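You operate a simulated robot arm through the tools that you are given. There is no shell and no other tool.

The job below is to be done with a simulated two-armed robot. You get a single attempt, and the scene is never put back.

JOB
Put a scoop of chilli and a scoop of peanut in the small mortar and close both tins.
Fine: use the small ladle; it goes back in its pot.

It is judged by the outcome, as a careful person would: the job done as asked, and still so three seconds after it is handed in. It fails if anything else is knocked over, pushed out of place, dropped, spilled or broken.

ROBOT AND FRAMES
Two 7-joint arms with fingered hands on one trunk that stands fixed in place. Base frame: the origin is at the foot of the trunk, x ahead of it, y to its left, z up; the work surface is at about z = 78. Readings come in cm, degrees, newtons and seconds.
The left shoulder is at [5.2, 11.5, 109.7], the right one opposite. With the tool pointing down near the work surface each hand reaches from about 46 to 82 cm from the base axis, measured 20 degrees to its own side. Payload 3.6 kg a hand.
The TCP of each hand is the grasp point between the finger pads, 3 cm short of the fingertips. In the tool frame z runs along the fingers and y along their closing line. The gripper opens to 10.4 cm; its body begins 3.5 cm behind the TCP. The gripper is a hand of 4 fingers: y runs from the thumb to the fingers, the wrist lies at [-1.5, -10.4, -17.8] in the tool frame.
Orientation is that of the tool frame in the base frame, as a unit quaternion [w, x, y, z]. With the fingers straight down and the wrist toward the robot, the tool's x, y and z point along [0, 1, 0], [1, 0, 0] and [0, 0, -1] of the base frame.

CONTROLS
- The arms move only by the tool apply_moves. It takes "left_increments", "right_increments" or both (then of equal length, played together; a hand with none holds still); each is a list of rows, each a list of 6 numbers: the shift along the tool's x, y, z in cm, then the turn, a rotation vector about the tool's x, y, z in degrees. In form: [[tx, ty, tz, wx, wy, wz], ...]. A call has 1 to 20 rows; each row shifts and turns the commanded pose from where the row before left it, along the tool's axes as they then stand. A row lasts 0.2 s, in which the tool goes at most 5 cm and 8.6 degrees; a call with a longer step from one row to the next is refused whole. Where a pose cannot be reached the arm comes as near as it can. A force on the tool above 40 N (or 10 N above the force at the start of the call, whichever is more), or a blocked arm, ends the call early, and 0.2 s more pass. In this call time passes only in rows, and 0.2 s behind the last. The reply holds the time, the measured pose of the TCP, the force on the tool along the base axes, the opening and the grip force, in the units named above and with some noise, with the torque about the TCP (base axes, N m) and any sound that the robot's microphone picked up.
- Cameras (640 x 400 px; columns grow to the right, rows downward): "scene" is now at [16.22, -4.88, 124.68]; the picture's right is [-0.40, -0.92, -0.02], its down [-0.37, 0.18, -0.91] and it looks along [0.84, -0.35, -0.42] (base axes); focal length 238 px, centre (320, 200). "left" rides on the left gripper at [-6.1, -9.2, -13] in its tool frame; the picture's right is [-0.81, -0.28, 0.52], its down [0.53, -0.71, 0.45] and it looks along [0.24, 0.64, 0.72] (tool axes); focal length 275 px, centre (320, 200). "right" rides on the right gripper at [6.1, -9.2, -13.1] in its tool frame; the picture's right is [-0.81, 0.28, -0.52], its down [-0.53, -0.71, 0.46] and it looks along [-0.24, 0.64, 0.72] (tool axes); focal length 275 px, centre (320, 200). There is no depth. A picture from a camera that has moved, and an enlarged one, comes with that camera's place and axes in the base frame and with its lens.
- capture(camera): a new picture of that camera. The clock stands still meanwhile.
- raise_lower(by): moves the trunk up (or, below 0, down) by that many cm; the arms and the scene camera ride with it, the base frame stays. It gives what a move gives, with no picture.
- curl_fingers(index, middle, ring, thumb_bend, thumb_turn, hand): sets how far each is bent, from 0 (flat) to 100 (curled in); at 30 the hand is open as for a grip, at 70 the pads meet at the TCP. One left out holds its place. A second passes; each finger stops where it meets its share of the squeeze, and holds until it gets a number again. It is the only way to open and close the hand. It gives what a move gives, with no picture; readings hold the bend of each and the force on the fingers (four entries, about 0 where the hand has none), thumb and palm. thumb_turn goes from beside the hand (0) to across from the fingers (100), as for a grip.
- aim_head(pan, tilt): turns the head with the scene camera to pan (to the left, within 80 degrees either way) and tilt (down, from -29 to 69), counted from straight ahead of the robot (the tilt from the chest, where the trunk bows). It gives what a move gives.
- zoom(camera, box): a new picture of the part [left, top, right, bottom] of that camera's present view, enlarged. The clock stands still meanwhile.
- close_job(): hands the job in; it is judged then, once.

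Nothing tells you positions but the pictures and the camera data. Unless the task says otherwise, let go and move clear before handing in.

The tools are called as a command line: name --argument value ..., lists and objects as JSON in quotes. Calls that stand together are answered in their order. apply_moves: Moves the arms, as the interface text tells. Its arguments: {"type":"object","properties":{"left_increments":{"type":"array"},"right_increments":{"type":"array"}},"required":[]} The other tools are called the same way: raise_lower (by) moves the trunk up or down; curl_fingers (index, middle, ring, thumb_bend, thumb_turn, hand) moves the fingers one by one; aim_head (pan, tilt) turns the head that bears the scene camera; capture (camera) takes a picture; zoom (camera, box) takes an enlarged picture of a part of a camera's view; close_job () hands the job in.

At the start:

```text
time_s: 0.0
left_position: [46.82, 2.55, 113.63]
left_tcp_rot: [0.005, 0.706, 0.708, 0.011]
left_contact_force: [-0.6, 0.2, 0.7]
left_ft_torque: [-0.04, 0.0, -0.01]
left_finger_gap: 10.38
left_grip_force: 0.0
left_shape: jaw
left_bend: [30.0, 30.0, 30.0, 30.0, 98.0]
left_finger forces: [0.0, 0.0, 0.0, 0.0, 0.1, 0.0]
right_position: [38.13, -37.88, 115.06]
right_tcp_rot: [0.007, 0.707, 0.707, 0.014]
right_contact_force: [-0.4, 0.0, 0.5]
right_ft_torque: [-0.01, 0.02, -0.03]
right_finger_gap: 10.4
right_grip_force: 0.0
right_shape: jaw
right_bend: [30.0, 30.0, 30.0, 30.0, 98.0]
right_finger forces: [0.0, 0.1, 0.0, 0.0, 0.0, 0.0]
trunk travel left (down, up): [-32.5, 21.1]
head pan, tilt (commanded): [-23.5, 25.9]
```

scene: 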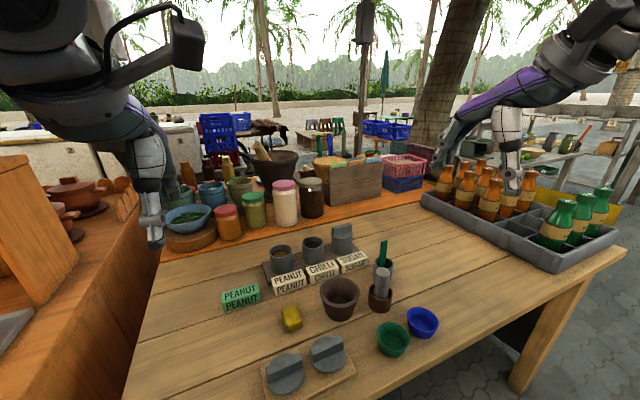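
right: 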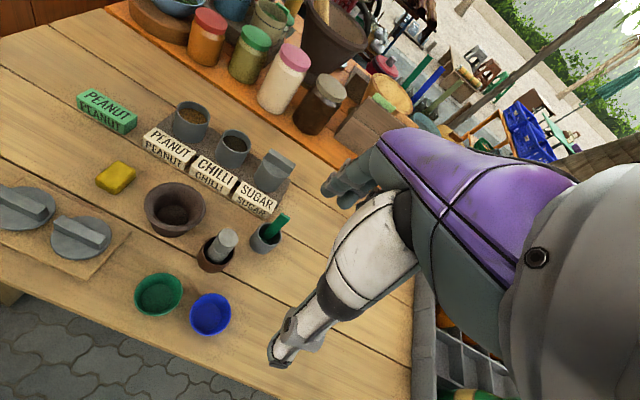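
left: 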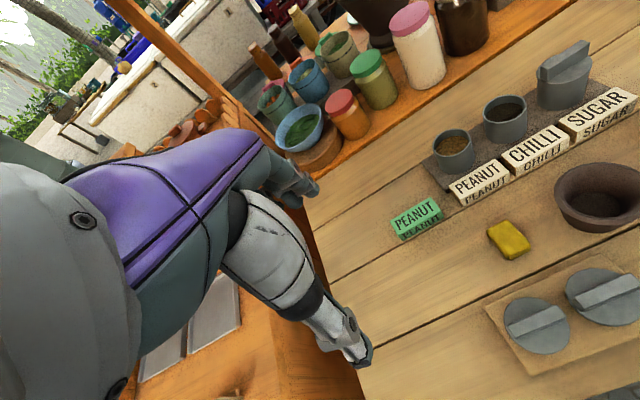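

I see a table with three labelled tins (peanut and chilli open, sugar lidded), two lids on a board near me, a mortar, a pestle pot, a pot with a green-handled ladle, and two bowls. I will look closer before moving.

zoom --camera "scene" --box '[200, 210, 460, 400]'

zoom --camera "right" --box '[60, 80, 320, 340]'

zoom --camera "left" --box '[380, 30, 640, 390]'

```text
2.11 times, centred on (330, 305) of scene
camera zoom: at [16.22, -4.88, 124.68], right [-0.4, -0.92, -0.02], down [-0.37, 0.18, -0.91], along [0.84, -0.35, -0.42], focal length 502 px, centre (299, -21)
```

zoom: 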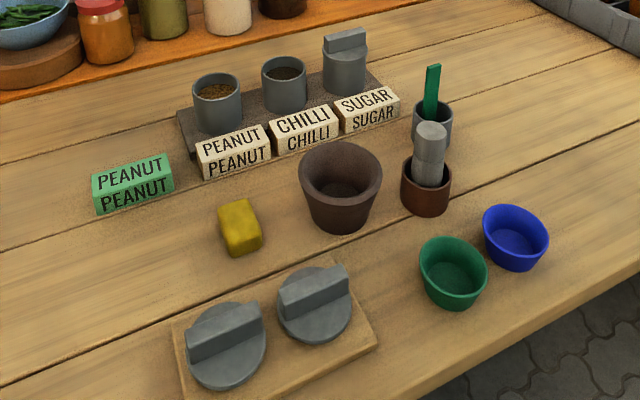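

```text
1.54 times, centred on (190, 210) of right
camera zoom: at [28.58, -31.9, 127.96], right [0.26, -0.82, 0.52], down [-0.7, -0.53, -0.48], along [0.67, -0.24, -0.71], focal length 424 px, centre (520, 185)
```

zoom: 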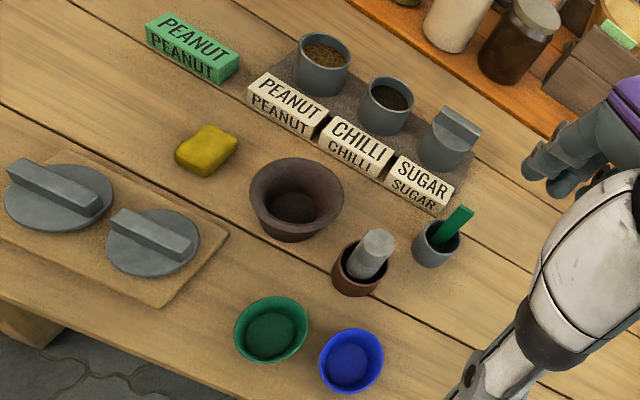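

```text
1.11 times, centred on (510, 210) of left
camera zoom: at [37.46, -3.73, 126.53], right [-0.26, -0.81, -0.53], down [-0.7, 0.54, -0.46], along [0.66, 0.25, -0.71], focal length 306 px, centre (109, 189)
```

zoom: 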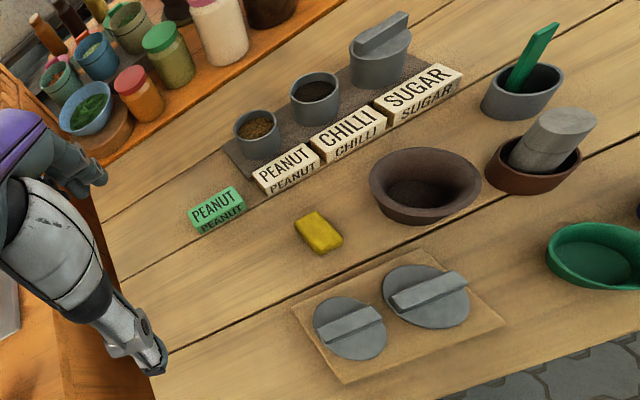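

The tins sit at about x 69.6 (peanut y -15, chilli y -24.6, sugar y -34), the mortar is near (51, -23.6), and the lids are near x 42.6, y -8 and -17. Next I zoom in on the tins, ladle and lids for detail.

zoom --camera "scene" --box '[260, 215, 380, 290]'

zoom --camera "scene" --box '[350, 225, 430, 315]'

zoom --camera "scene" --box '[250, 320, 370, 400]'

zoom --camera "right" --box '[150, 80, 310, 280]'

zoom --camera "left" --box '[420, 30, 640, 200]'

```text
5.33 times, centred on (320, 252) of scene
camera zoom: at [16.22, -4.88, 124.68], right [-0.4, -0.92, -0.02], down [-0.37, 0.18, -0.91], along [0.84, -0.35, -0.42], focal length 1271 px, centre (320, -80)
```

zoom: 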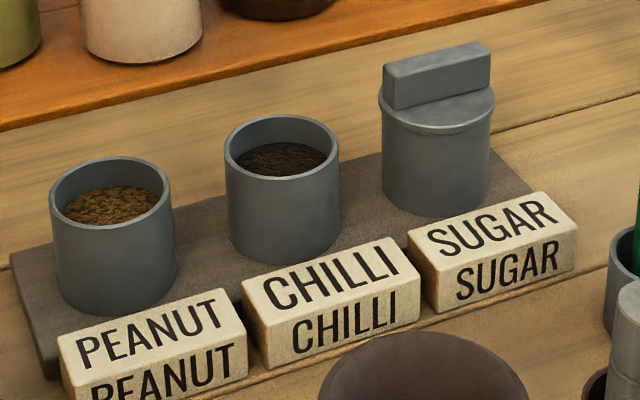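

```text
4.44 times, centred on (390, 270) of scene
camera zoom: at [16.22, -4.88, 124.68], right [-0.4, -0.92, -0.02], down [-0.37, 0.18, -0.91], along [0.84, -0.35, -0.42], focal length 1059 px, centre (9, -111)
```

zoom: 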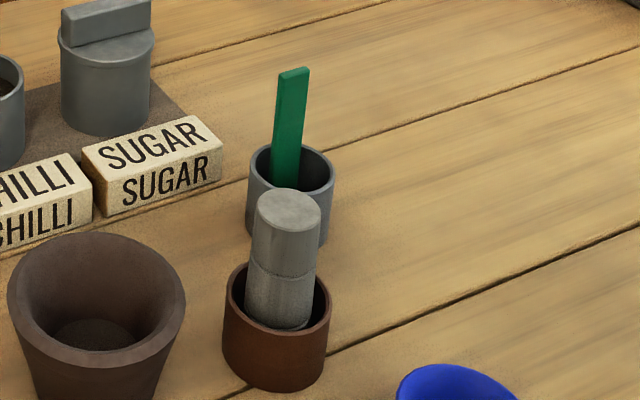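

```text
5.00 times, centred on (310, 360) of scene
camera zoom: at [16.22, -4.88, 124.68], right [-0.4, -0.92, -0.02], down [-0.37, 0.18, -0.91], along [0.84, -0.35, -0.42], focal length 1192 px, centre (370, -600)
```

zoom: 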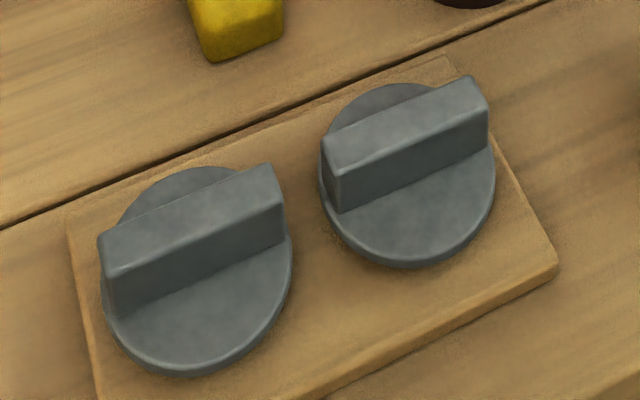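

```text
2.00 times, centred on (230, 180) of right
camera zoom: at [28.58, -31.9, 127.96], right [0.26, -0.82, 0.52], down [-0.7, -0.53, -0.48], along [0.67, -0.24, -0.71], focal length 551 px, centre (500, 240)
```

zoom: 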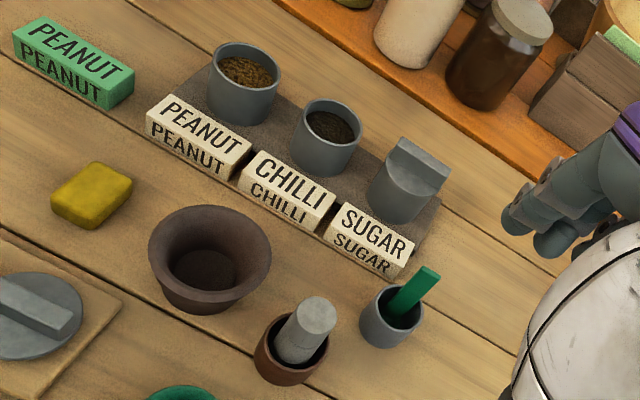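

```text
2.35 times, centred on (530, 115) of left
camera zoom: at [37.46, -3.73, 126.53], right [-0.26, -0.81, -0.53], down [-0.7, 0.54, -0.46], along [0.66, 0.25, -0.71], focal length 648 px, centre (-174, 400)
```

zoom: 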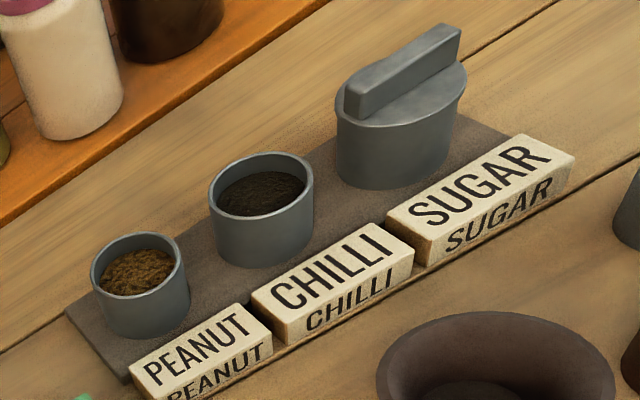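

Tins are about 6.4 cm wide with the rim near z 85; the ladle's green handle tops out at about (57.6, -39.9, 88.9) in a grey pot. Raising the trunk should help the close reach to the lids and give a steeper view, so I do that first.

raise_lower --by 14

aim_head --pan -25 --tilt 45

capture --camera "scene"

capture --camera "right"

```text
time_s: 1.7
left_position: [49.27, 3.35, 126.91]
left_tcp_rot: [0.001, 0.706, 0.708, 0.003]
left_contact_force: [-1.1, 0.5, 1.9]
left_ft_torque: [-0.05, -0.07, 0.05]
left_finger_gap: 10.4
left_grip_force: 0.1
left_shape: jaw
left_bend: [30.0, 30.0, 30.0, 30.0, 98.0]
left_finger forces: [0.0, 0.1, 0.0, 0.0, 0.1, 0.0]
right_position: [40.57, -37.04, 128.58]
right_tcp_rot: [0.002, 0.707, 0.708, 0.003]
right_contact_force: [-0.7, 0.1, 0.1]
right_ft_torque: [-0.02, 0.02, 0.0]
right_finger_gap: 10.38
right_grip_force: 0.1
right_shape: jaw
right_bend: [30.0, 30.0, 30.0, 30.0, 98.0]
right_finger forces: [0.0, 0.1, 0.0, 0.0, 0.1, 0.0]
trunk travel left (down, up): [-46.5, 7.1]
head pan, tilt (commanded): [-23.5, 25.9]
```

```text
time_s: 2.5
left_position: [49.23, 3.26, 126.54]
left_tcp_rot: [-0.002, 0.707, 0.708, -0.001]
left_contact_force: [0.1, 0.4, -0.7]
left_ft_torque: [-0.02, -0.04, 0.01]
left_finger_gap: 10.37
left_grip_force: 0.1
left_shape: jaw
left_bend: [30.0, 30.0, 30.0, 30.0, 98.0]
left_finger forces: [0.1, 0.0, 0.1, 0.0, 0.0, 0.1]
right_position: [40.51, -37.06, 128.43]
right_tcp_rot: [0.001, 0.707, 0.707, 0.002]
right_contact_force: [-0.5, -0.2, 0.4]
right_ft_torque: [-0.04, -0.02, -0.01]
right_finger_gap: 10.4
right_grip_force: 0.1
right_shape: jaw
right_bend: [30.0, 30.0, 30.0, 30.0, 98.0]
right_finger forces: [0.0, 0.0, 0.0, 0.0, 0.0, 0.0]
trunk travel left (down, up): [-46.5, 7.1]
head pan, tilt (commanded): [-25.0, 45.0]
```

```text
taken
camera scene: at [13.42, -3.76, 136.22], right [-0.42, -0.91, 0.0], down [-0.64, 0.3, -0.71], along [0.65, -0.3, -0.7], focal length 238 px, centre (320, 200)
```

scene: 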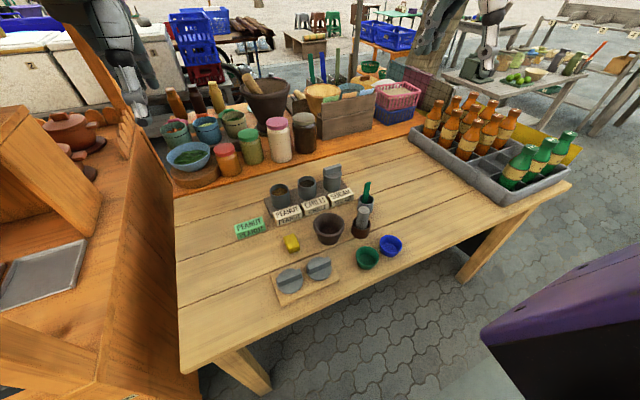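

```text
taken
camera right: at [31.42, -30.98, 141.51], right [0.27, -0.81, 0.52], down [-0.71, -0.53, -0.46], along [0.65, -0.24, -0.72], focal length 275 px, centre (320, 200)
```

right: 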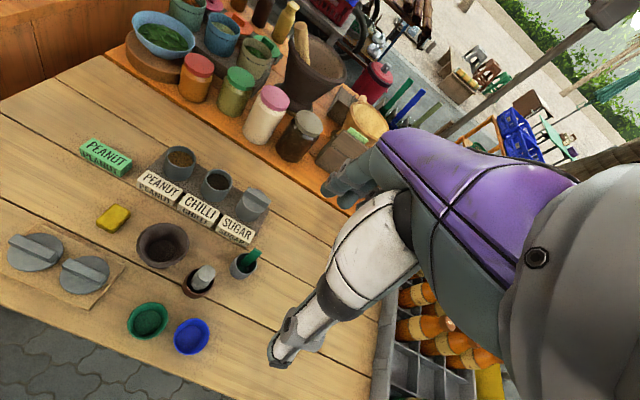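

The camera now looks down more steeply at the table. I zoom in on the table items to fix their positions more exactly.

zoom --camera "scene" --box '[225, 155, 415, 310]'

zoom --camera "scene" --box '[255, 155, 365, 225]'

zoom --camera "scene" --box '[310, 170, 410, 275]'

zoom --camera "scene" --box '[260, 225, 350, 310]'

zoom --camera "right" --box '[130, 130, 280, 320]'

```text
2.58 times, centred on (320, 232) of scene
camera zoom: at [13.42, -3.76, 136.22], right [-0.42, -0.91, 0.0], down [-0.64, 0.3, -0.71], along [0.65, -0.3, -0.7], focal length 615 px, centre (320, 116)
```

zoom: 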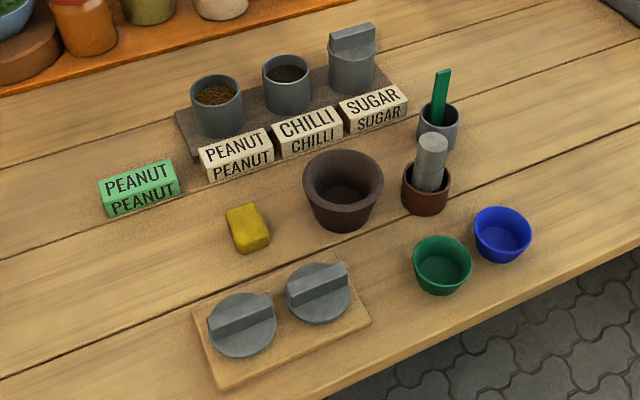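

```text
5.71 times, centred on (310, 190) of scene
camera zoom: at [13.42, -3.76, 136.22], right [-0.42, -0.91, 0.0], down [-0.64, 0.3, -0.71], along [0.65, -0.3, -0.7], focal length 1362 px, centre (377, 257)
```

zoom: 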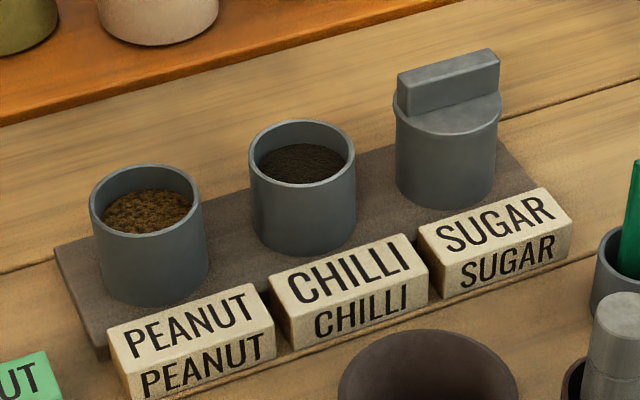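

```text
3.81 times, centred on (360, 222) of scene
camera zoom: at [13.42, -3.76, 136.22], right [-0.42, -0.91, 0.0], down [-0.64, 0.3, -0.71], along [0.65, -0.3, -0.7], focal length 908 px, centre (168, 114)
```

zoom: 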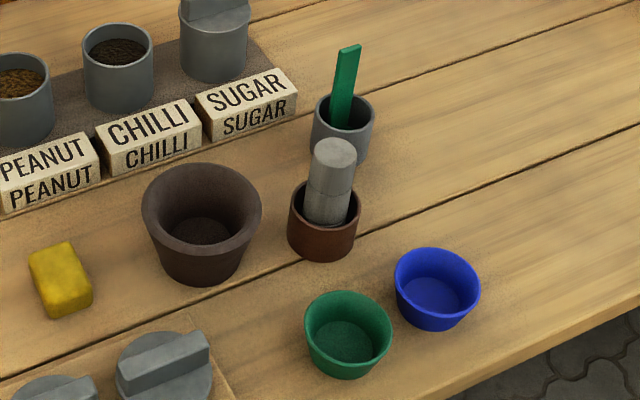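

```text
4.71 times, centred on (305, 268) of scene
camera zoom: at [13.42, -3.76, 136.22], right [-0.42, -0.91, 0.0], down [-0.64, 0.3, -0.71], along [0.65, -0.3, -0.7], focal length 1122 px, centre (391, -118)
```

zoom: 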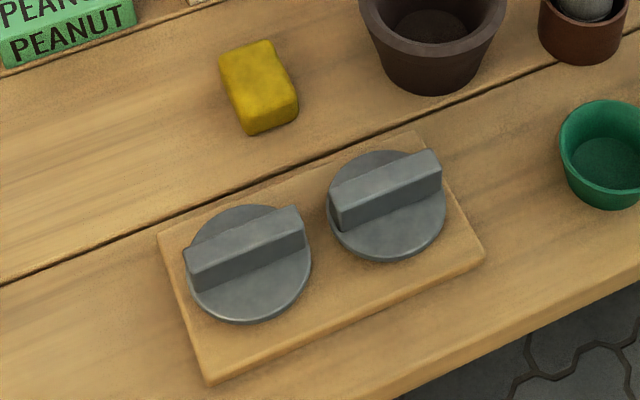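

```text
2.11 times, centred on (205, 225) of right
camera zoom: at [31.42, -30.98, 141.51], right [0.27, -0.81, 0.52], down [-0.71, -0.53, -0.46], along [0.65, -0.24, -0.72], focal length 580 px, centre (562, 147)
```

zoom: 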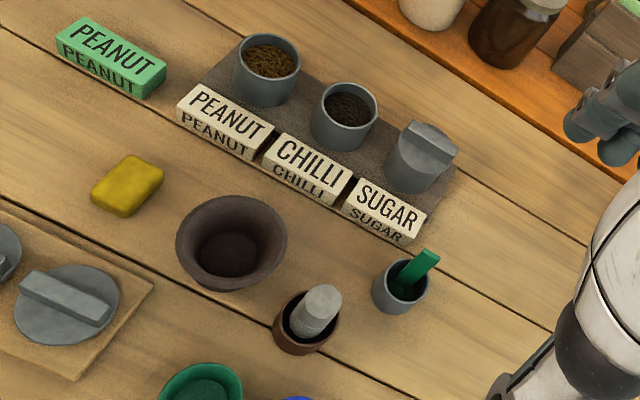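

I now zoom tightly on the ladle pot and both lids from the right-hand and left-hand cameras to understand the ladle's shape.

zoom --camera "right" --box '[215, 235, 275, 285]'

zoom --camera "right" --box '[0, 220, 130, 310]'

zoom --camera "scene" --box '[340, 175, 385, 215]'

zoom --camera "left" --box '[420, 30, 640, 390]'

```text
8.00 times, centred on (245, 260) of right
camera zoom: at [31.42, -30.98, 141.51], right [0.27, -0.81, 0.52], down [-0.71, -0.53, -0.46], along [0.65, -0.24, -0.72], focal length 2202 px, centre (920, -280)
```

zoom: 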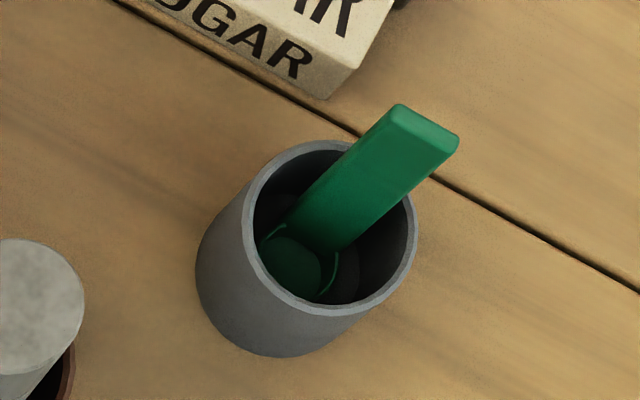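

```text
4.44 times, centred on (65, 265) of right
camera zoom: at [31.42, -30.98, 141.51], right [0.27, -0.81, 0.52], down [-0.71, -0.53, -0.46], along [0.65, -0.24, -0.72], focal length 1224 px, centre (1453, -89)
```

zoom: 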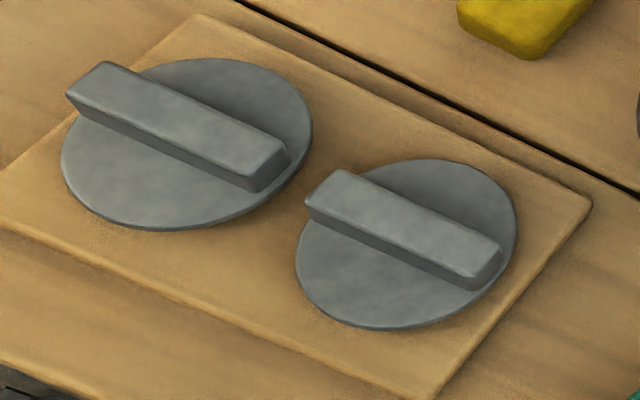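

```text
10.00 times, centred on (362, 195) of scene
camera zoom: at [13.42, -3.76, 136.22], right [-0.42, -0.91, 0.0], down [-0.64, 0.3, -0.71], along [0.65, -0.3, -0.7], focal length 2384 px, centre (-105, 250)
```

zoom: 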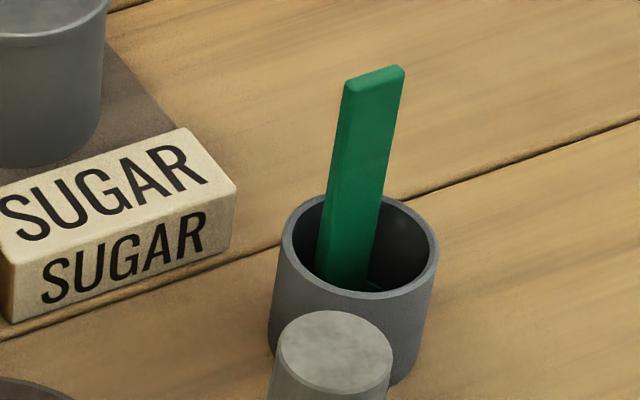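

```text
1.11 times, centred on (530, 210) of left
camera zoom: at [40.25, -2.82, 139.67], right [-0.28, -0.81, -0.52], down [-0.71, 0.53, -0.45], along [0.64, 0.25, -0.73], focal length 306 px, centre (87, 189)
```

zoom: 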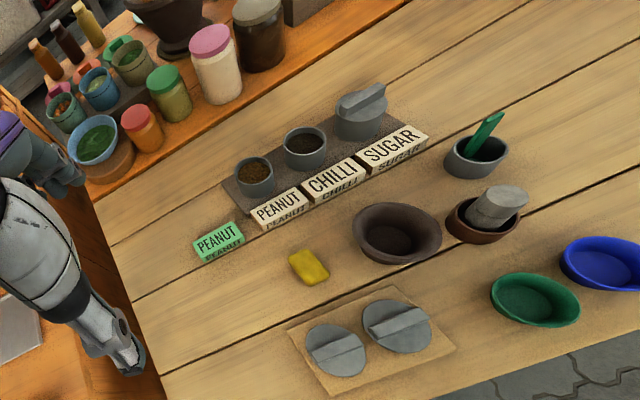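

The ladle is a flat upright green handle (top about (56.8, -39.8, 89.9)) with a small cup at its foot on the robot's side, standing in a pot whose rim centre is about (55.8, -39.7, 83.8). I move the right hand above it, well clear of the pestle, and look again.

apply_moves --right_increments '[[-0.36, 2.05, 3.4, 0, 0, 0], [-0.36, 2.05, 3.4, 0, 0, 0], [-0.36, 2.05, 3.4, 0, 0, 0], [-0.36, 2.05, 3.4, 0, 0, 0], [-0.36, 2.05, 3.4, 0, 0, 0], [-0.36, 2.05, 3.4, 0, 0, 0], [-0.36, 2.05, 3.4, 0, 0, 0], [-0.36, 2.05, 3.4, 0, 0, 0]]'

capture --camera "right"

zoom --camera "scene" --box '[225, 100, 465, 280]'

```text
time_s: 4.3
left_position: [49.24, 3.37, 126.37]
left_tcp_rot: [-0.001, 0.706, 0.708, -0.001]
left_contact_force: [0.2, -0.4, 0.4]
left_ft_torque: [-0.01, 0.0, -0.04]
left_finger_gap: 10.37
left_grip_force: 0.1
left_shape: jaw
left_bend: [30.0, 30.0, 30.0, 30.0, 98.0]
left_finger forces: [0.0, 0.0, 0.0, 0.1, 0.1, 0.1]
right_position: [57.18, -39.89, 101.1]
right_tcp_rot: [0.002, 0.707, 0.707, 0.003]
right_contact_force: [0.8, 0.7, 0.3]
right_ft_torque: [0.0, -0.03, 0.04]
right_finger_gap: 10.38
right_grip_force: 0.1
right_shape: jaw
right_bend: [30.0, 30.0, 30.0, 30.0, 98.0]
right_finger forces: [0.0, 0.1, 0.0, 0.1, 0.0, 0.1]
trunk travel left (down, up): [-46.5, 7.1]
head pan, tilt (commanded): [-25.0, 45.0]
```

```text
taken
camera right: at [47.99, -33.8, 114.24], right [0.27, -0.81, 0.52], down [-0.71, -0.53, -0.46], along [0.65, -0.24, -0.72], focal length 275 px, centre (320, 200)
```

right: 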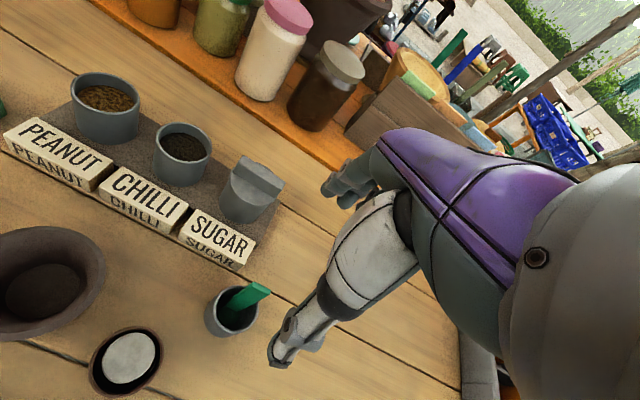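

```text
2.22 times, centred on (345, 190) of scene
camera zoom: at [13.42, -3.76, 136.2], right [-0.42, -0.91, 0.0], down [-0.64, 0.3, -0.71], along [0.64, -0.3, -0.7], focal length 530 px, centre (264, 222)
```

zoom: 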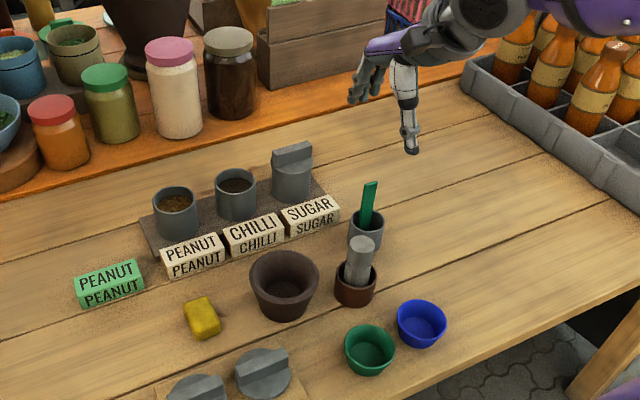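

The hand is above the ladle and the wrist camera now sees it from close by. I zoom in to fix the handle, pot, tins and mortar positions precisely.

zoom --camera "right" --box '[190, 270, 290, 345]'

zoom --camera "right" --box '[60, 60, 300, 240]'

zoom --camera "right" --box '[0, 210, 180, 400]'

```text
5.33 times, centred on (240, 308) of right
camera zoom: at [47.99, -33.8, 114.24], right [0.27, -0.81, 0.52], down [-0.71, -0.53, -0.46], along [0.65, -0.24, -0.72], focal length 1468 px, centre (747, -373)
```

zoom: 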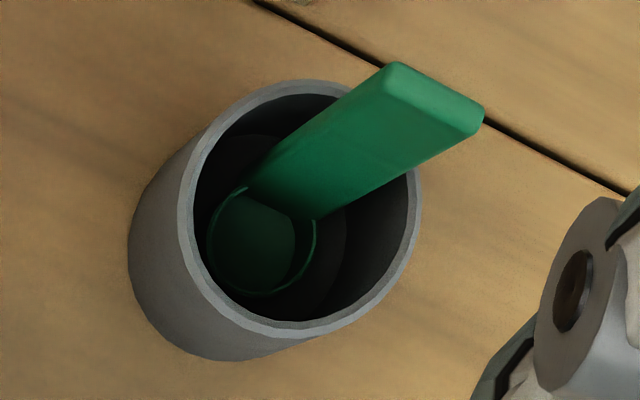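

```text
2.22 times, centred on (180, 150) of right
camera zoom: at [47.99, -33.8, 114.24], right [0.27, -0.81, 0.52], down [-0.71, -0.53, -0.46], along [0.65, -0.24, -0.72], focal length 612 px, centre (631, 311)
```

zoom: 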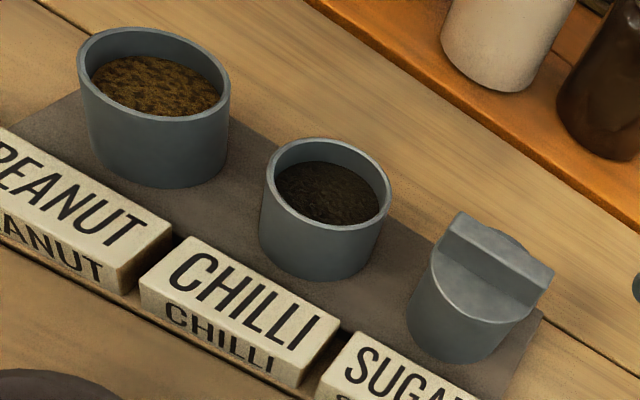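

```text
2.11 times, centred on (90, 305) of right
camera zoom: at [47.99, -33.8, 114.24], right [0.27, -0.81, 0.52], down [-0.71, -0.53, -0.46], along [0.65, -0.24, -0.72], focal length 580 px, centre (804, -21)
```

zoom: 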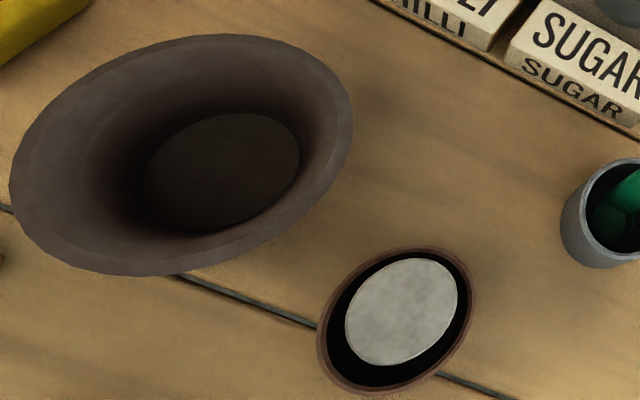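

The handle is vertical at about (56.9, -39.8) with its top at z 89.9, and the flat face looks along x, matching the hand's closing line. I lower the open hand straight down around it to z 88, then look before closing.

apply_moves --right_increments '[[0.01, -0.05, 2.2, 0, 0, 0], [0.01, -0.05, 2.2, 0, 0, 0], [0.01, -0.05, 2.2, 0, 0, 0], [0.01, -0.05, 2.2, 0, 0, 0], [0, -0.05, 2.2, 0, 0, 0]]'

capture --camera "right"

zoom --camera "scene" --box '[320, 120, 440, 240]'

```text
time_s: 5.5
left_position: [49.37, 3.26, 126.5]
left_tcp_rot: [-0.002, 0.707, 0.708, -0.001]
left_contact_force: [0.5, -0.6, -0.3]
left_ft_torque: [0.01, 0.03, -0.02]
left_finger_gap: 10.37
left_grip_force: 0.0
left_shape: jaw
left_bend: [30.0, 30.0, 30.0, 30.0, 98.0]
left_finger forces: [0.1, 0.1, 0.0, 0.1, 0.0, 0.1]
right_position: [56.93, -39.96, 90.29]
right_tcp_rot: [0.002, 0.707, 0.707, 0.003]
right_contact_force: [-0.1, 0.1, -0.1]
right_ft_torque: [0.03, 0.04, -0.04]
right_finger_gap: 10.39
right_grip_force: 0.1
right_shape: jaw
right_bend: [30.0, 30.0, 30.0, 30.0, 98.0]
right_finger forces: [0.0, 0.1, 0.0, 0.1, 0.1, 0.0]
trunk travel left (down, up): [-46.5, 7.1]
head pan, tilt (commanded): [-25.0, 45.0]
```

```text
taken
camera right: at [47.78, -33.79, 103.36], right [0.27, -0.81, 0.52], down [-0.71, -0.53, -0.46], along [0.65, -0.24, -0.72], focal length 275 px, centre (320, 200)
```

right: 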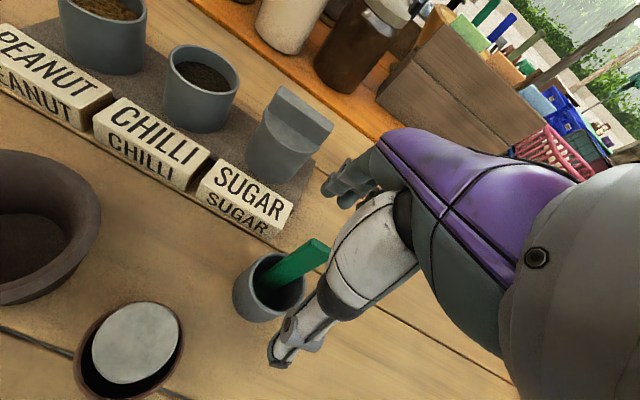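

```text
3.33 times, centred on (380, 180) of scene
camera zoom: at [13.42, -3.77, 136.2], right [-0.42, -0.91, 0.0], down [-0.64, 0.3, -0.71], along [0.64, -0.3, -0.7], focal length 795 px, centre (120, 267)
```

zoom: 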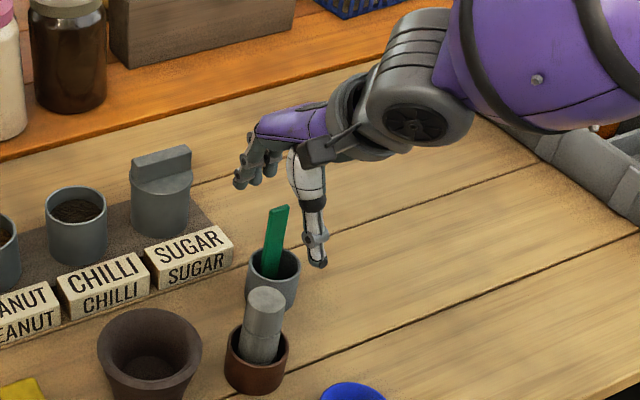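

The projection confirms the handle top lies right at the grasp point between thumb and fingers. I go down the last 2.2 cm and close the hand on the handle.

apply_moves --right_increments '[[-0.05, -0.03, 1.1, 0, 0, 0], [-0.05, -0.03, 1.1, 0, 0, 0]]'

zoom --camera "right" --box '[200, 160, 440, 380]'

```text
time_s: 6.1
left_position: [49.41, 3.33, 126.49]
left_tcp_rot: [-0.002, 0.707, 0.708, -0.001]
left_contact_force: [-0.7, -0.4, -0.8]
left_ft_torque: [-0.02, 0.0, -0.03]
left_finger_gap: 10.37
left_grip_force: 0.0
left_shape: jaw
left_bend: [30.0, 30.0, 30.0, 30.0, 98.0]
left_finger forces: [0.1, 0.0, 0.0, 0.0, 0.1, 0.0]
right_position: [56.93, -40.05, 88.13]
right_tcp_rot: [0.001, 0.707, 0.707, 0.003]
right_contact_force: [-0.3, -0.5, -0.2]
right_ft_torque: [0.0, 0.03, 0.01]
right_finger_gap: 10.39
right_grip_force: 0.1
right_shape: jaw
right_bend: [30.0, 30.0, 30.0, 30.0, 98.0]
right_finger forces: [0.0, 0.1, 0.0, 0.0, 0.0, 0.1]
trunk travel left (down, up): [-46.5, 7.1]
head pan, tilt (commanded): [-25.0, 45.0]
```

```text
1.82 times, centred on (320, 270) of right
camera zoom: at [47.73, -33.85, 101.16], right [0.27, -0.81, 0.52], down [-0.71, -0.53, -0.46], along [0.65, -0.24, -0.72], focal length 500 px, centre (320, 73)
```

zoom: 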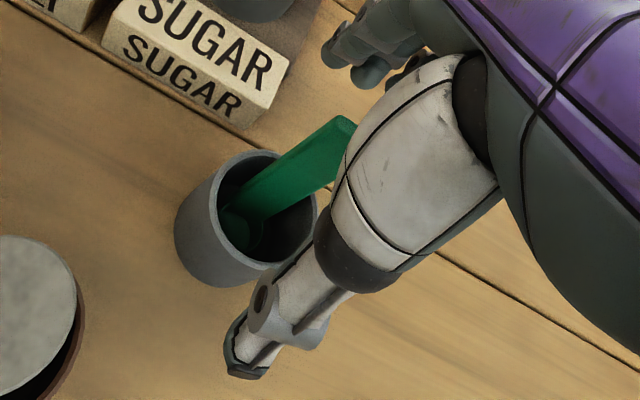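

The handle sits between thumb and fingers. I close in two stages, first near contact and then to a firm hold.

curl_fingers --hand "right" --index 60 --middle 60 --ring 60 --thumb_bend 60

zoom --camera "right" --box '[200, 160, 440, 380]'

zoom --camera "scene" --box '[330, 140, 410, 220]'

```text
time_s: 7.1
left_position: [49.29, 3.3, 126.45]
left_tcp_rot: [-0.003, 0.707, 0.707, -0.001]
left_contact_force: [0.4, -1.2, -0.1]
left_ft_torque: [0.03, -0.02, -0.01]
left_finger_gap: 10.38
left_grip_force: 0.0
left_shape: jaw
left_bend: [30.0, 30.0, 30.0, 30.0, 98.0]
left_finger forces: [0.0, 0.1, 0.0, 0.0, 0.0, 0.1]
right_position: [56.87, -39.94, 88.1]
right_tcp_rot: [0.001, 0.706, 0.708, 0.002]
right_contact_force: [0.4, -0.4, 0.1]
right_ft_torque: [0.02, 0.0, 0.02]
right_finger_gap: 2.68
right_grip_force: 0.1
right_shape: fingers
right_bend: [60.0, 60.0, 60.0, 60.0, 98.0]
right_finger forces: [0.0, 0.1, 0.1, 0.0, 0.0, 0.1]
trunk travel left (down, up): [-46.5, 7.1]
head pan, tilt (commanded): [-25.0, 45.0]
```

```text
1.82 times, centred on (320, 270) of right
camera zoom: at [47.73, -33.86, 101.18], right [0.27, -0.81, 0.52], down [-0.71, -0.53, -0.46], along [0.65, -0.24, -0.72], focal length 500 px, centre (320, 73)
```

zoom: 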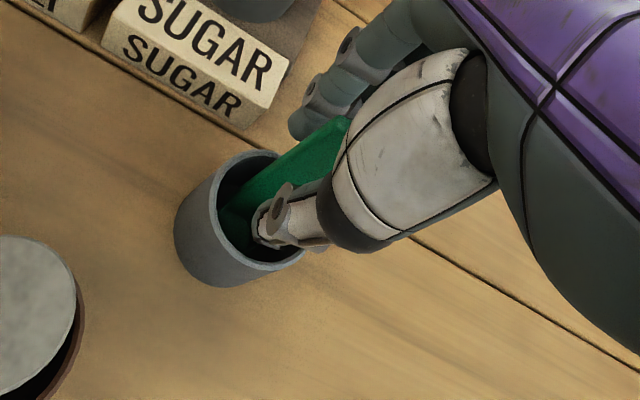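

```text
5.00 times, centred on (370, 180) of scene
camera zoom: at [13.42, -3.77, 136.2], right [-0.42, -0.91, 0.0], down [-0.64, 0.3, -0.71], along [0.64, -0.3, -0.7], focal length 1192 px, centre (70, 300)
```

zoom: 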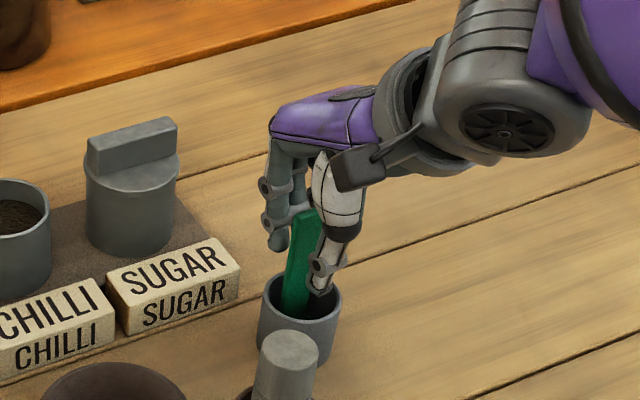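

The thumb and fingers now straddle the handle with a 2.7 cm gap, clear of the pot rim. I close fully.

curl_fingers --hand "right" --index 72 --middle 76 --ring 72 --thumb_bend 76

zoom --camera "right" --box '[200, 160, 440, 380]'

zoom --camera "scene" --box '[330, 140, 410, 220]'

```text
time_s: 8.1
left_position: [49.29, 3.31, 126.45]
left_tcp_rot: [-0.002, 0.706, 0.708, -0.002]
left_contact_force: [-0.3, -0.4, 0.8]
left_ft_torque: [0.0, -0.01, -0.03]
left_finger_gap: 10.39
left_grip_force: 0.0
left_shape: jaw
left_bend: [30.0, 30.0, 30.0, 30.0, 98.0]
left_finger forces: [0.0, 0.0, 0.1, 0.1, 0.0, 0.0]
right_position: [56.95, -39.92, 88.08]
right_tcp_rot: [0.001, 0.707, 0.707, 0.002]
right_contact_force: [-1.2, -0.3, -0.3]
right_ft_torque: [-0.01, 0.03, 0.0]
right_finger_gap: 0.25
right_grip_force: 7.6
right_shape: fingers
right_bend: [71.0, 75.0, 72.0, 71.0, 96.0]
right_finger forces: [5.3, 2.6, 0.0, 0.0, 8.0, 0.0]
trunk travel left (down, up): [-46.5, 7.1]
head pan, tilt (commanded): [-25.0, 45.0]
```

```text
1.82 times, centred on (320, 270) of right
camera zoom: at [47.73, -33.86, 101.17], right [0.27, -0.81, 0.52], down [-0.71, -0.53, -0.46], along [0.65, -0.24, -0.72], focal length 500 px, centre (320, 73)
```

zoom: 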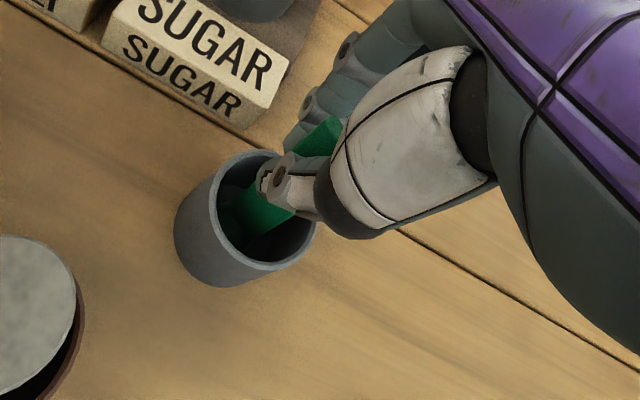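

```text
5.00 times, centred on (370, 180) of scene
camera zoom: at [13.42, -3.77, 136.2], right [-0.42, -0.91, 0.0], down [-0.64, 0.3, -0.71], along [0.64, -0.3, -0.7], focal length 1192 px, centre (70, 300)
```

zoom: 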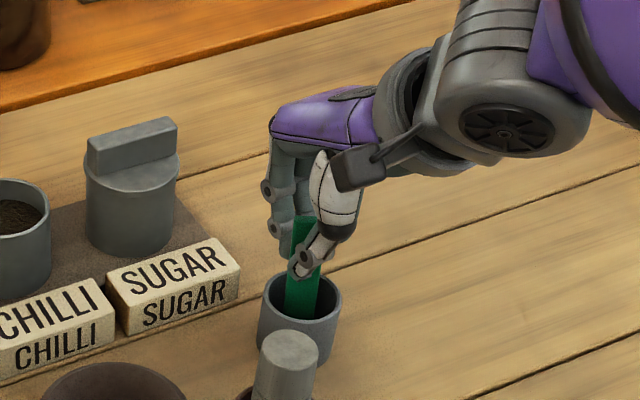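

The hand holds the handle with about 8 N between index, middle and thumb. I tighten a little more, then lift slowly a short way to check that it comes up straight.

curl_fingers --hand "right" --index 80 --middle 82 --thumb_bend 82

apply_moves --right_increments '[[0, 0, -0.5, 0, 0, 0], [0, 0, -1, 0, 0, 0], [0, 0, -1, 0, 0, 0], [0, 0, -1, 0, 0, 0]]'

zoom --camera "right" --box '[200, 160, 440, 380]'

zoom --camera "scene" --box '[330, 120, 430, 220]'

```text
time_s: 9.1
left_position: [49.31, 3.22, 126.46]
left_tcp_rot: [-0.001, 0.707, 0.708, -0.001]
left_contact_force: [0.5, 0.5, -0.1]
left_ft_torque: [-0.02, 0.01, 0.0]
left_finger_gap: 10.4
left_grip_force: 0.0
left_shape: jaw
left_bend: [30.0, 30.0, 30.0, 30.0, 98.0]
left_finger forces: [0.0, 0.1, 0.0, 0.0, 0.1, 0.0]
right_position: [56.91, -39.84, 88.08]
right_tcp_rot: [0.002, 0.707, 0.708, 0.002]
right_contact_force: [-0.7, -0.3, -0.9]
right_ft_torque: [-0.03, 0.04, 0.0]
right_finger_gap: 0.11
right_grip_force: 13.3
right_shape: fingers
right_bend: [74.0, 82.0, 72.0, 73.0, 95.0]
right_finger forces: [11.8, 1.2, 0.0, 0.0, 13.2, 0.0]
trunk travel left (down, up): [-46.5, 7.1]
head pan, tilt (commanded): [-25.0, 45.0]
```

```text
time_s: 10.1
left_position: [49.37, 3.26, 126.46]
left_tcp_rot: [-0.001, 0.706, 0.708, 0.0]
left_contact_force: [0.6, -0.8, -0.6]
left_ft_torque: [0.0, 0.02, 0.03]
left_finger_gap: 10.37
left_grip_force: 0.0
left_shape: jaw
left_bend: [30.0, 30.0, 30.0, 30.0, 98.0]
left_finger forces: [0.0, 0.1, 0.1, 0.0, 0.0, 0.1]
right_position: [56.94, -39.89, 91.6]
right_tcp_rot: [0.001, 0.708, 0.707, 0.003]
right_contact_force: [-0.3, -0.4, 0.7]
right_ft_torque: [0.02, 0.02, 0.01]
right_finger_gap: 0.1
right_grip_force: 13.7
right_shape: fingers
right_bend: [74.0, 82.0, 72.0, 73.0, 95.0]
right_finger forces: [12.1, 1.2, 0.0, 0.0, 13.3, 0.0]
trunk travel left (down, up): [-46.5, 7.1]
head pan, tilt (commanded): [-25.0, 45.0]
```

```text
1.82 times, centred on (320, 270) of right
camera zoom: at [47.73, -33.88, 104.67], right [0.27, -0.81, 0.52], down [-0.71, -0.53, -0.46], along [0.65, -0.24, -0.72], focal length 500 px, centre (320, 73)
```

zoom: 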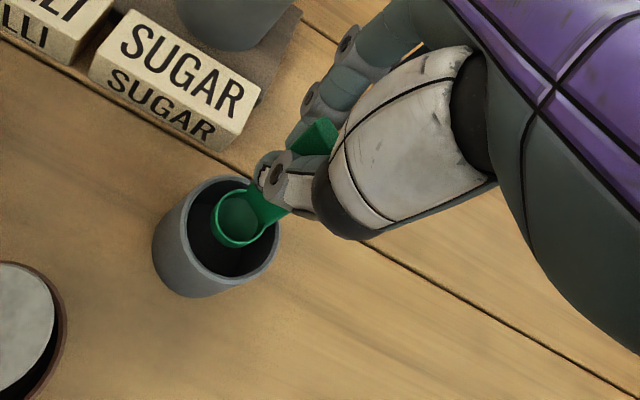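

```text
4.00 times, centred on (380, 170) of scene
camera zoom: at [13.43, -3.77, 136.2], right [-0.42, -0.91, 0.0], down [-0.64, 0.3, -0.71], along [0.64, -0.3, -0.7], focal length 954 px, centre (80, 320)
```

zoom: 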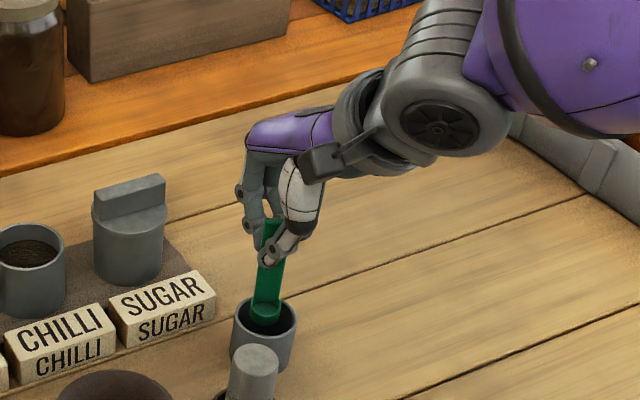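

The ladle came up straight, with its cup now visible above the pot floor. I lift it clear and inspect how it sits in the hand.

apply_moves --right_increments '[[0, 0, -1.5, 0, 0, 0], [0, 0, -2, 0, 0, 0], [0, 0, -2, 0, 0, 0], [0, 0, -2, 0, 0, 0], [0, 0, -1.5, 0, 0, 0]]'

zoom --camera "right" --box '[200, 160, 440, 380]'

zoom --camera "scene" --box '[340, 90, 440, 190]'

capture --camera "left"

```text
time_s: 11.3
left_position: [49.35, 3.27, 126.4]
left_tcp_rot: [-0.002, 0.707, 0.707, 0.0]
left_contact_force: [0.7, -0.1, 0.2]
left_ft_torque: [-0.01, -0.01, -0.01]
left_finger_gap: 10.37
left_grip_force: 0.0
left_shape: jaw
left_bend: [30.0, 30.0, 30.0, 30.0, 98.0]
left_finger forces: [0.0, 0.0, 0.1, 0.1, 0.0, 0.1]
right_position: [56.83, -39.93, 100.61]
right_tcp_rot: [0.001, 0.707, 0.707, 0.003]
right_contact_force: [0.3, 0.9, -0.2]
right_ft_torque: [0.0, 0.0, 0.0]
right_finger_gap: 0.1
right_grip_force: 12.9
right_shape: fingers
right_bend: [75.0, 82.0, 72.0, 73.0, 95.0]
right_finger forces: [12.0, 1.1, 0.0, 0.0, 13.4, 0.0]
trunk travel left (down, up): [-46.5, 7.1]
head pan, tilt (commanded): [-25.0, 45.0]
```

```text
1.82 times, centred on (320, 270) of right
camera zoom: at [47.66, -33.93, 113.67], right [0.27, -0.81, 0.52], down [-0.71, -0.53, -0.46], along [0.65, -0.24, -0.72], focal length 500 px, centre (320, 73)
```

zoom: 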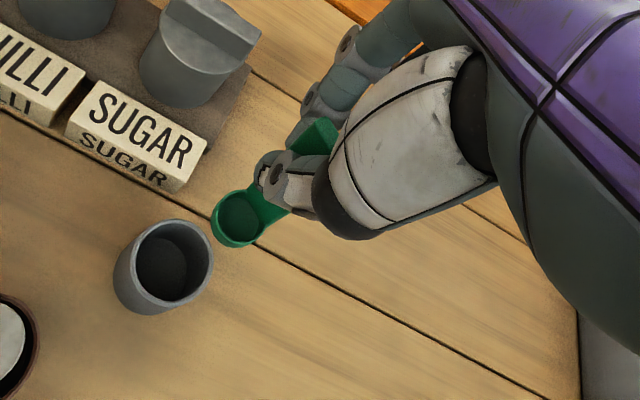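

```text
4.00 times, centred on (390, 140) of scene
camera zoom: at [13.43, -3.77, 136.2], right [-0.42, -0.91, 0.0], down [-0.64, 0.3, -0.71], along [0.64, -0.3, -0.7], focal length 954 px, centre (40, 440)
```

zoom: 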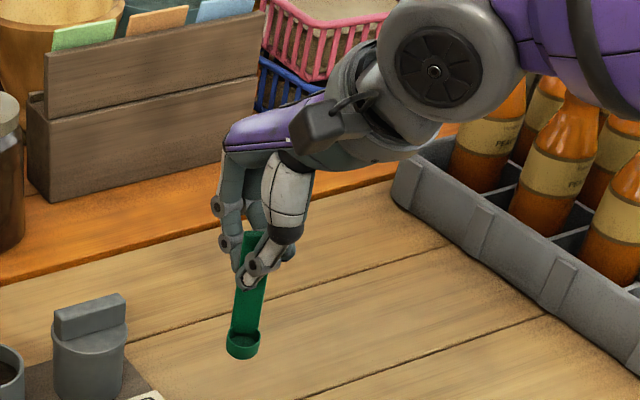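

```text
taken
camera left: at [40.26, -2.84, 139.64], right [-0.28, -0.81, -0.52], down [-0.72, 0.53, -0.45], along [0.64, 0.25, -0.73], focal length 275 px, centre (320, 200)
```

left: 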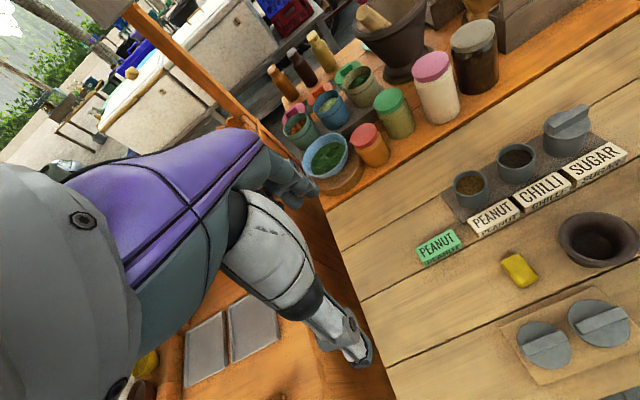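

The ladle hangs upright in the hand. I zoom in closely on the cup to learn its size and depth.

zoom --camera "scene" --box '[385, 140, 425, 190]'

zoom --camera "right" --box '[250, 210, 350, 300]'

zoom --camera "right" --box '[0, 60, 300, 380]'

```text
8.00 times, centred on (405, 165) of scene
camera zoom: at [13.43, -3.77, 136.2], right [-0.42, -0.91, 0.0], down [-0.64, 0.3, -0.71], along [0.64, -0.3, -0.7], focal length 1907 px, centre (-360, 480)
```

zoom: 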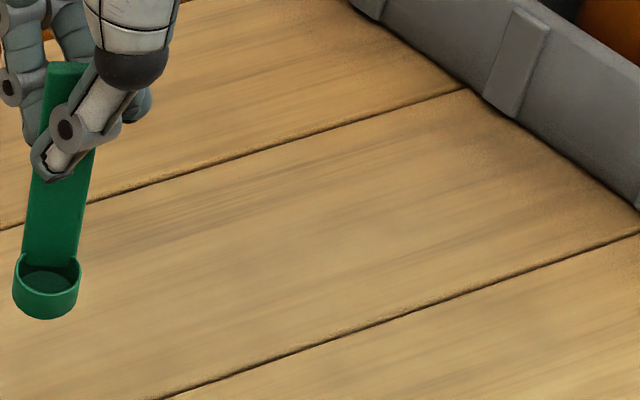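

```text
4.44 times, centred on (300, 255) of right
camera zoom: at [47.66, -33.93, 113.67], right [0.27, -0.81, 0.52], down [-0.71, -0.53, -0.46], along [0.65, -0.24, -0.72], focal length 1224 px, centre (409, -44)
```

zoom: 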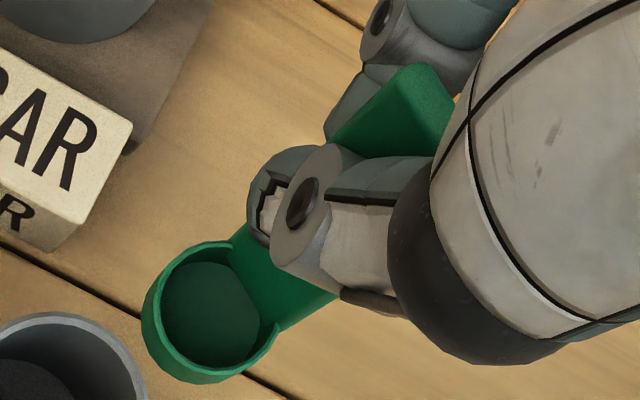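

```text
1.25 times, centred on (150, 220) of right
camera zoom: at [47.66, -33.93, 113.67], right [0.27, -0.81, 0.52], down [-0.71, -0.53, -0.46], along [0.65, -0.24, -0.72], focal length 344 px, centre (532, 175)
```

zoom: 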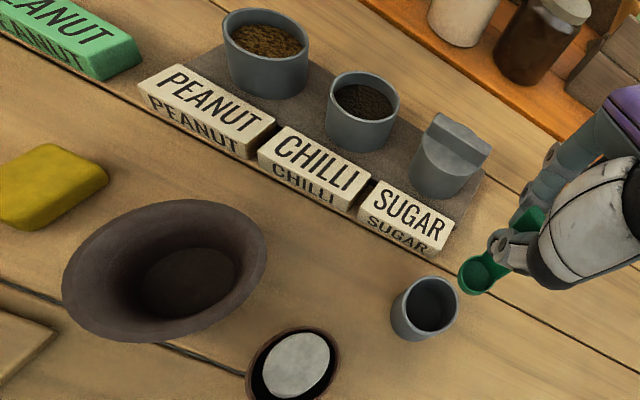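

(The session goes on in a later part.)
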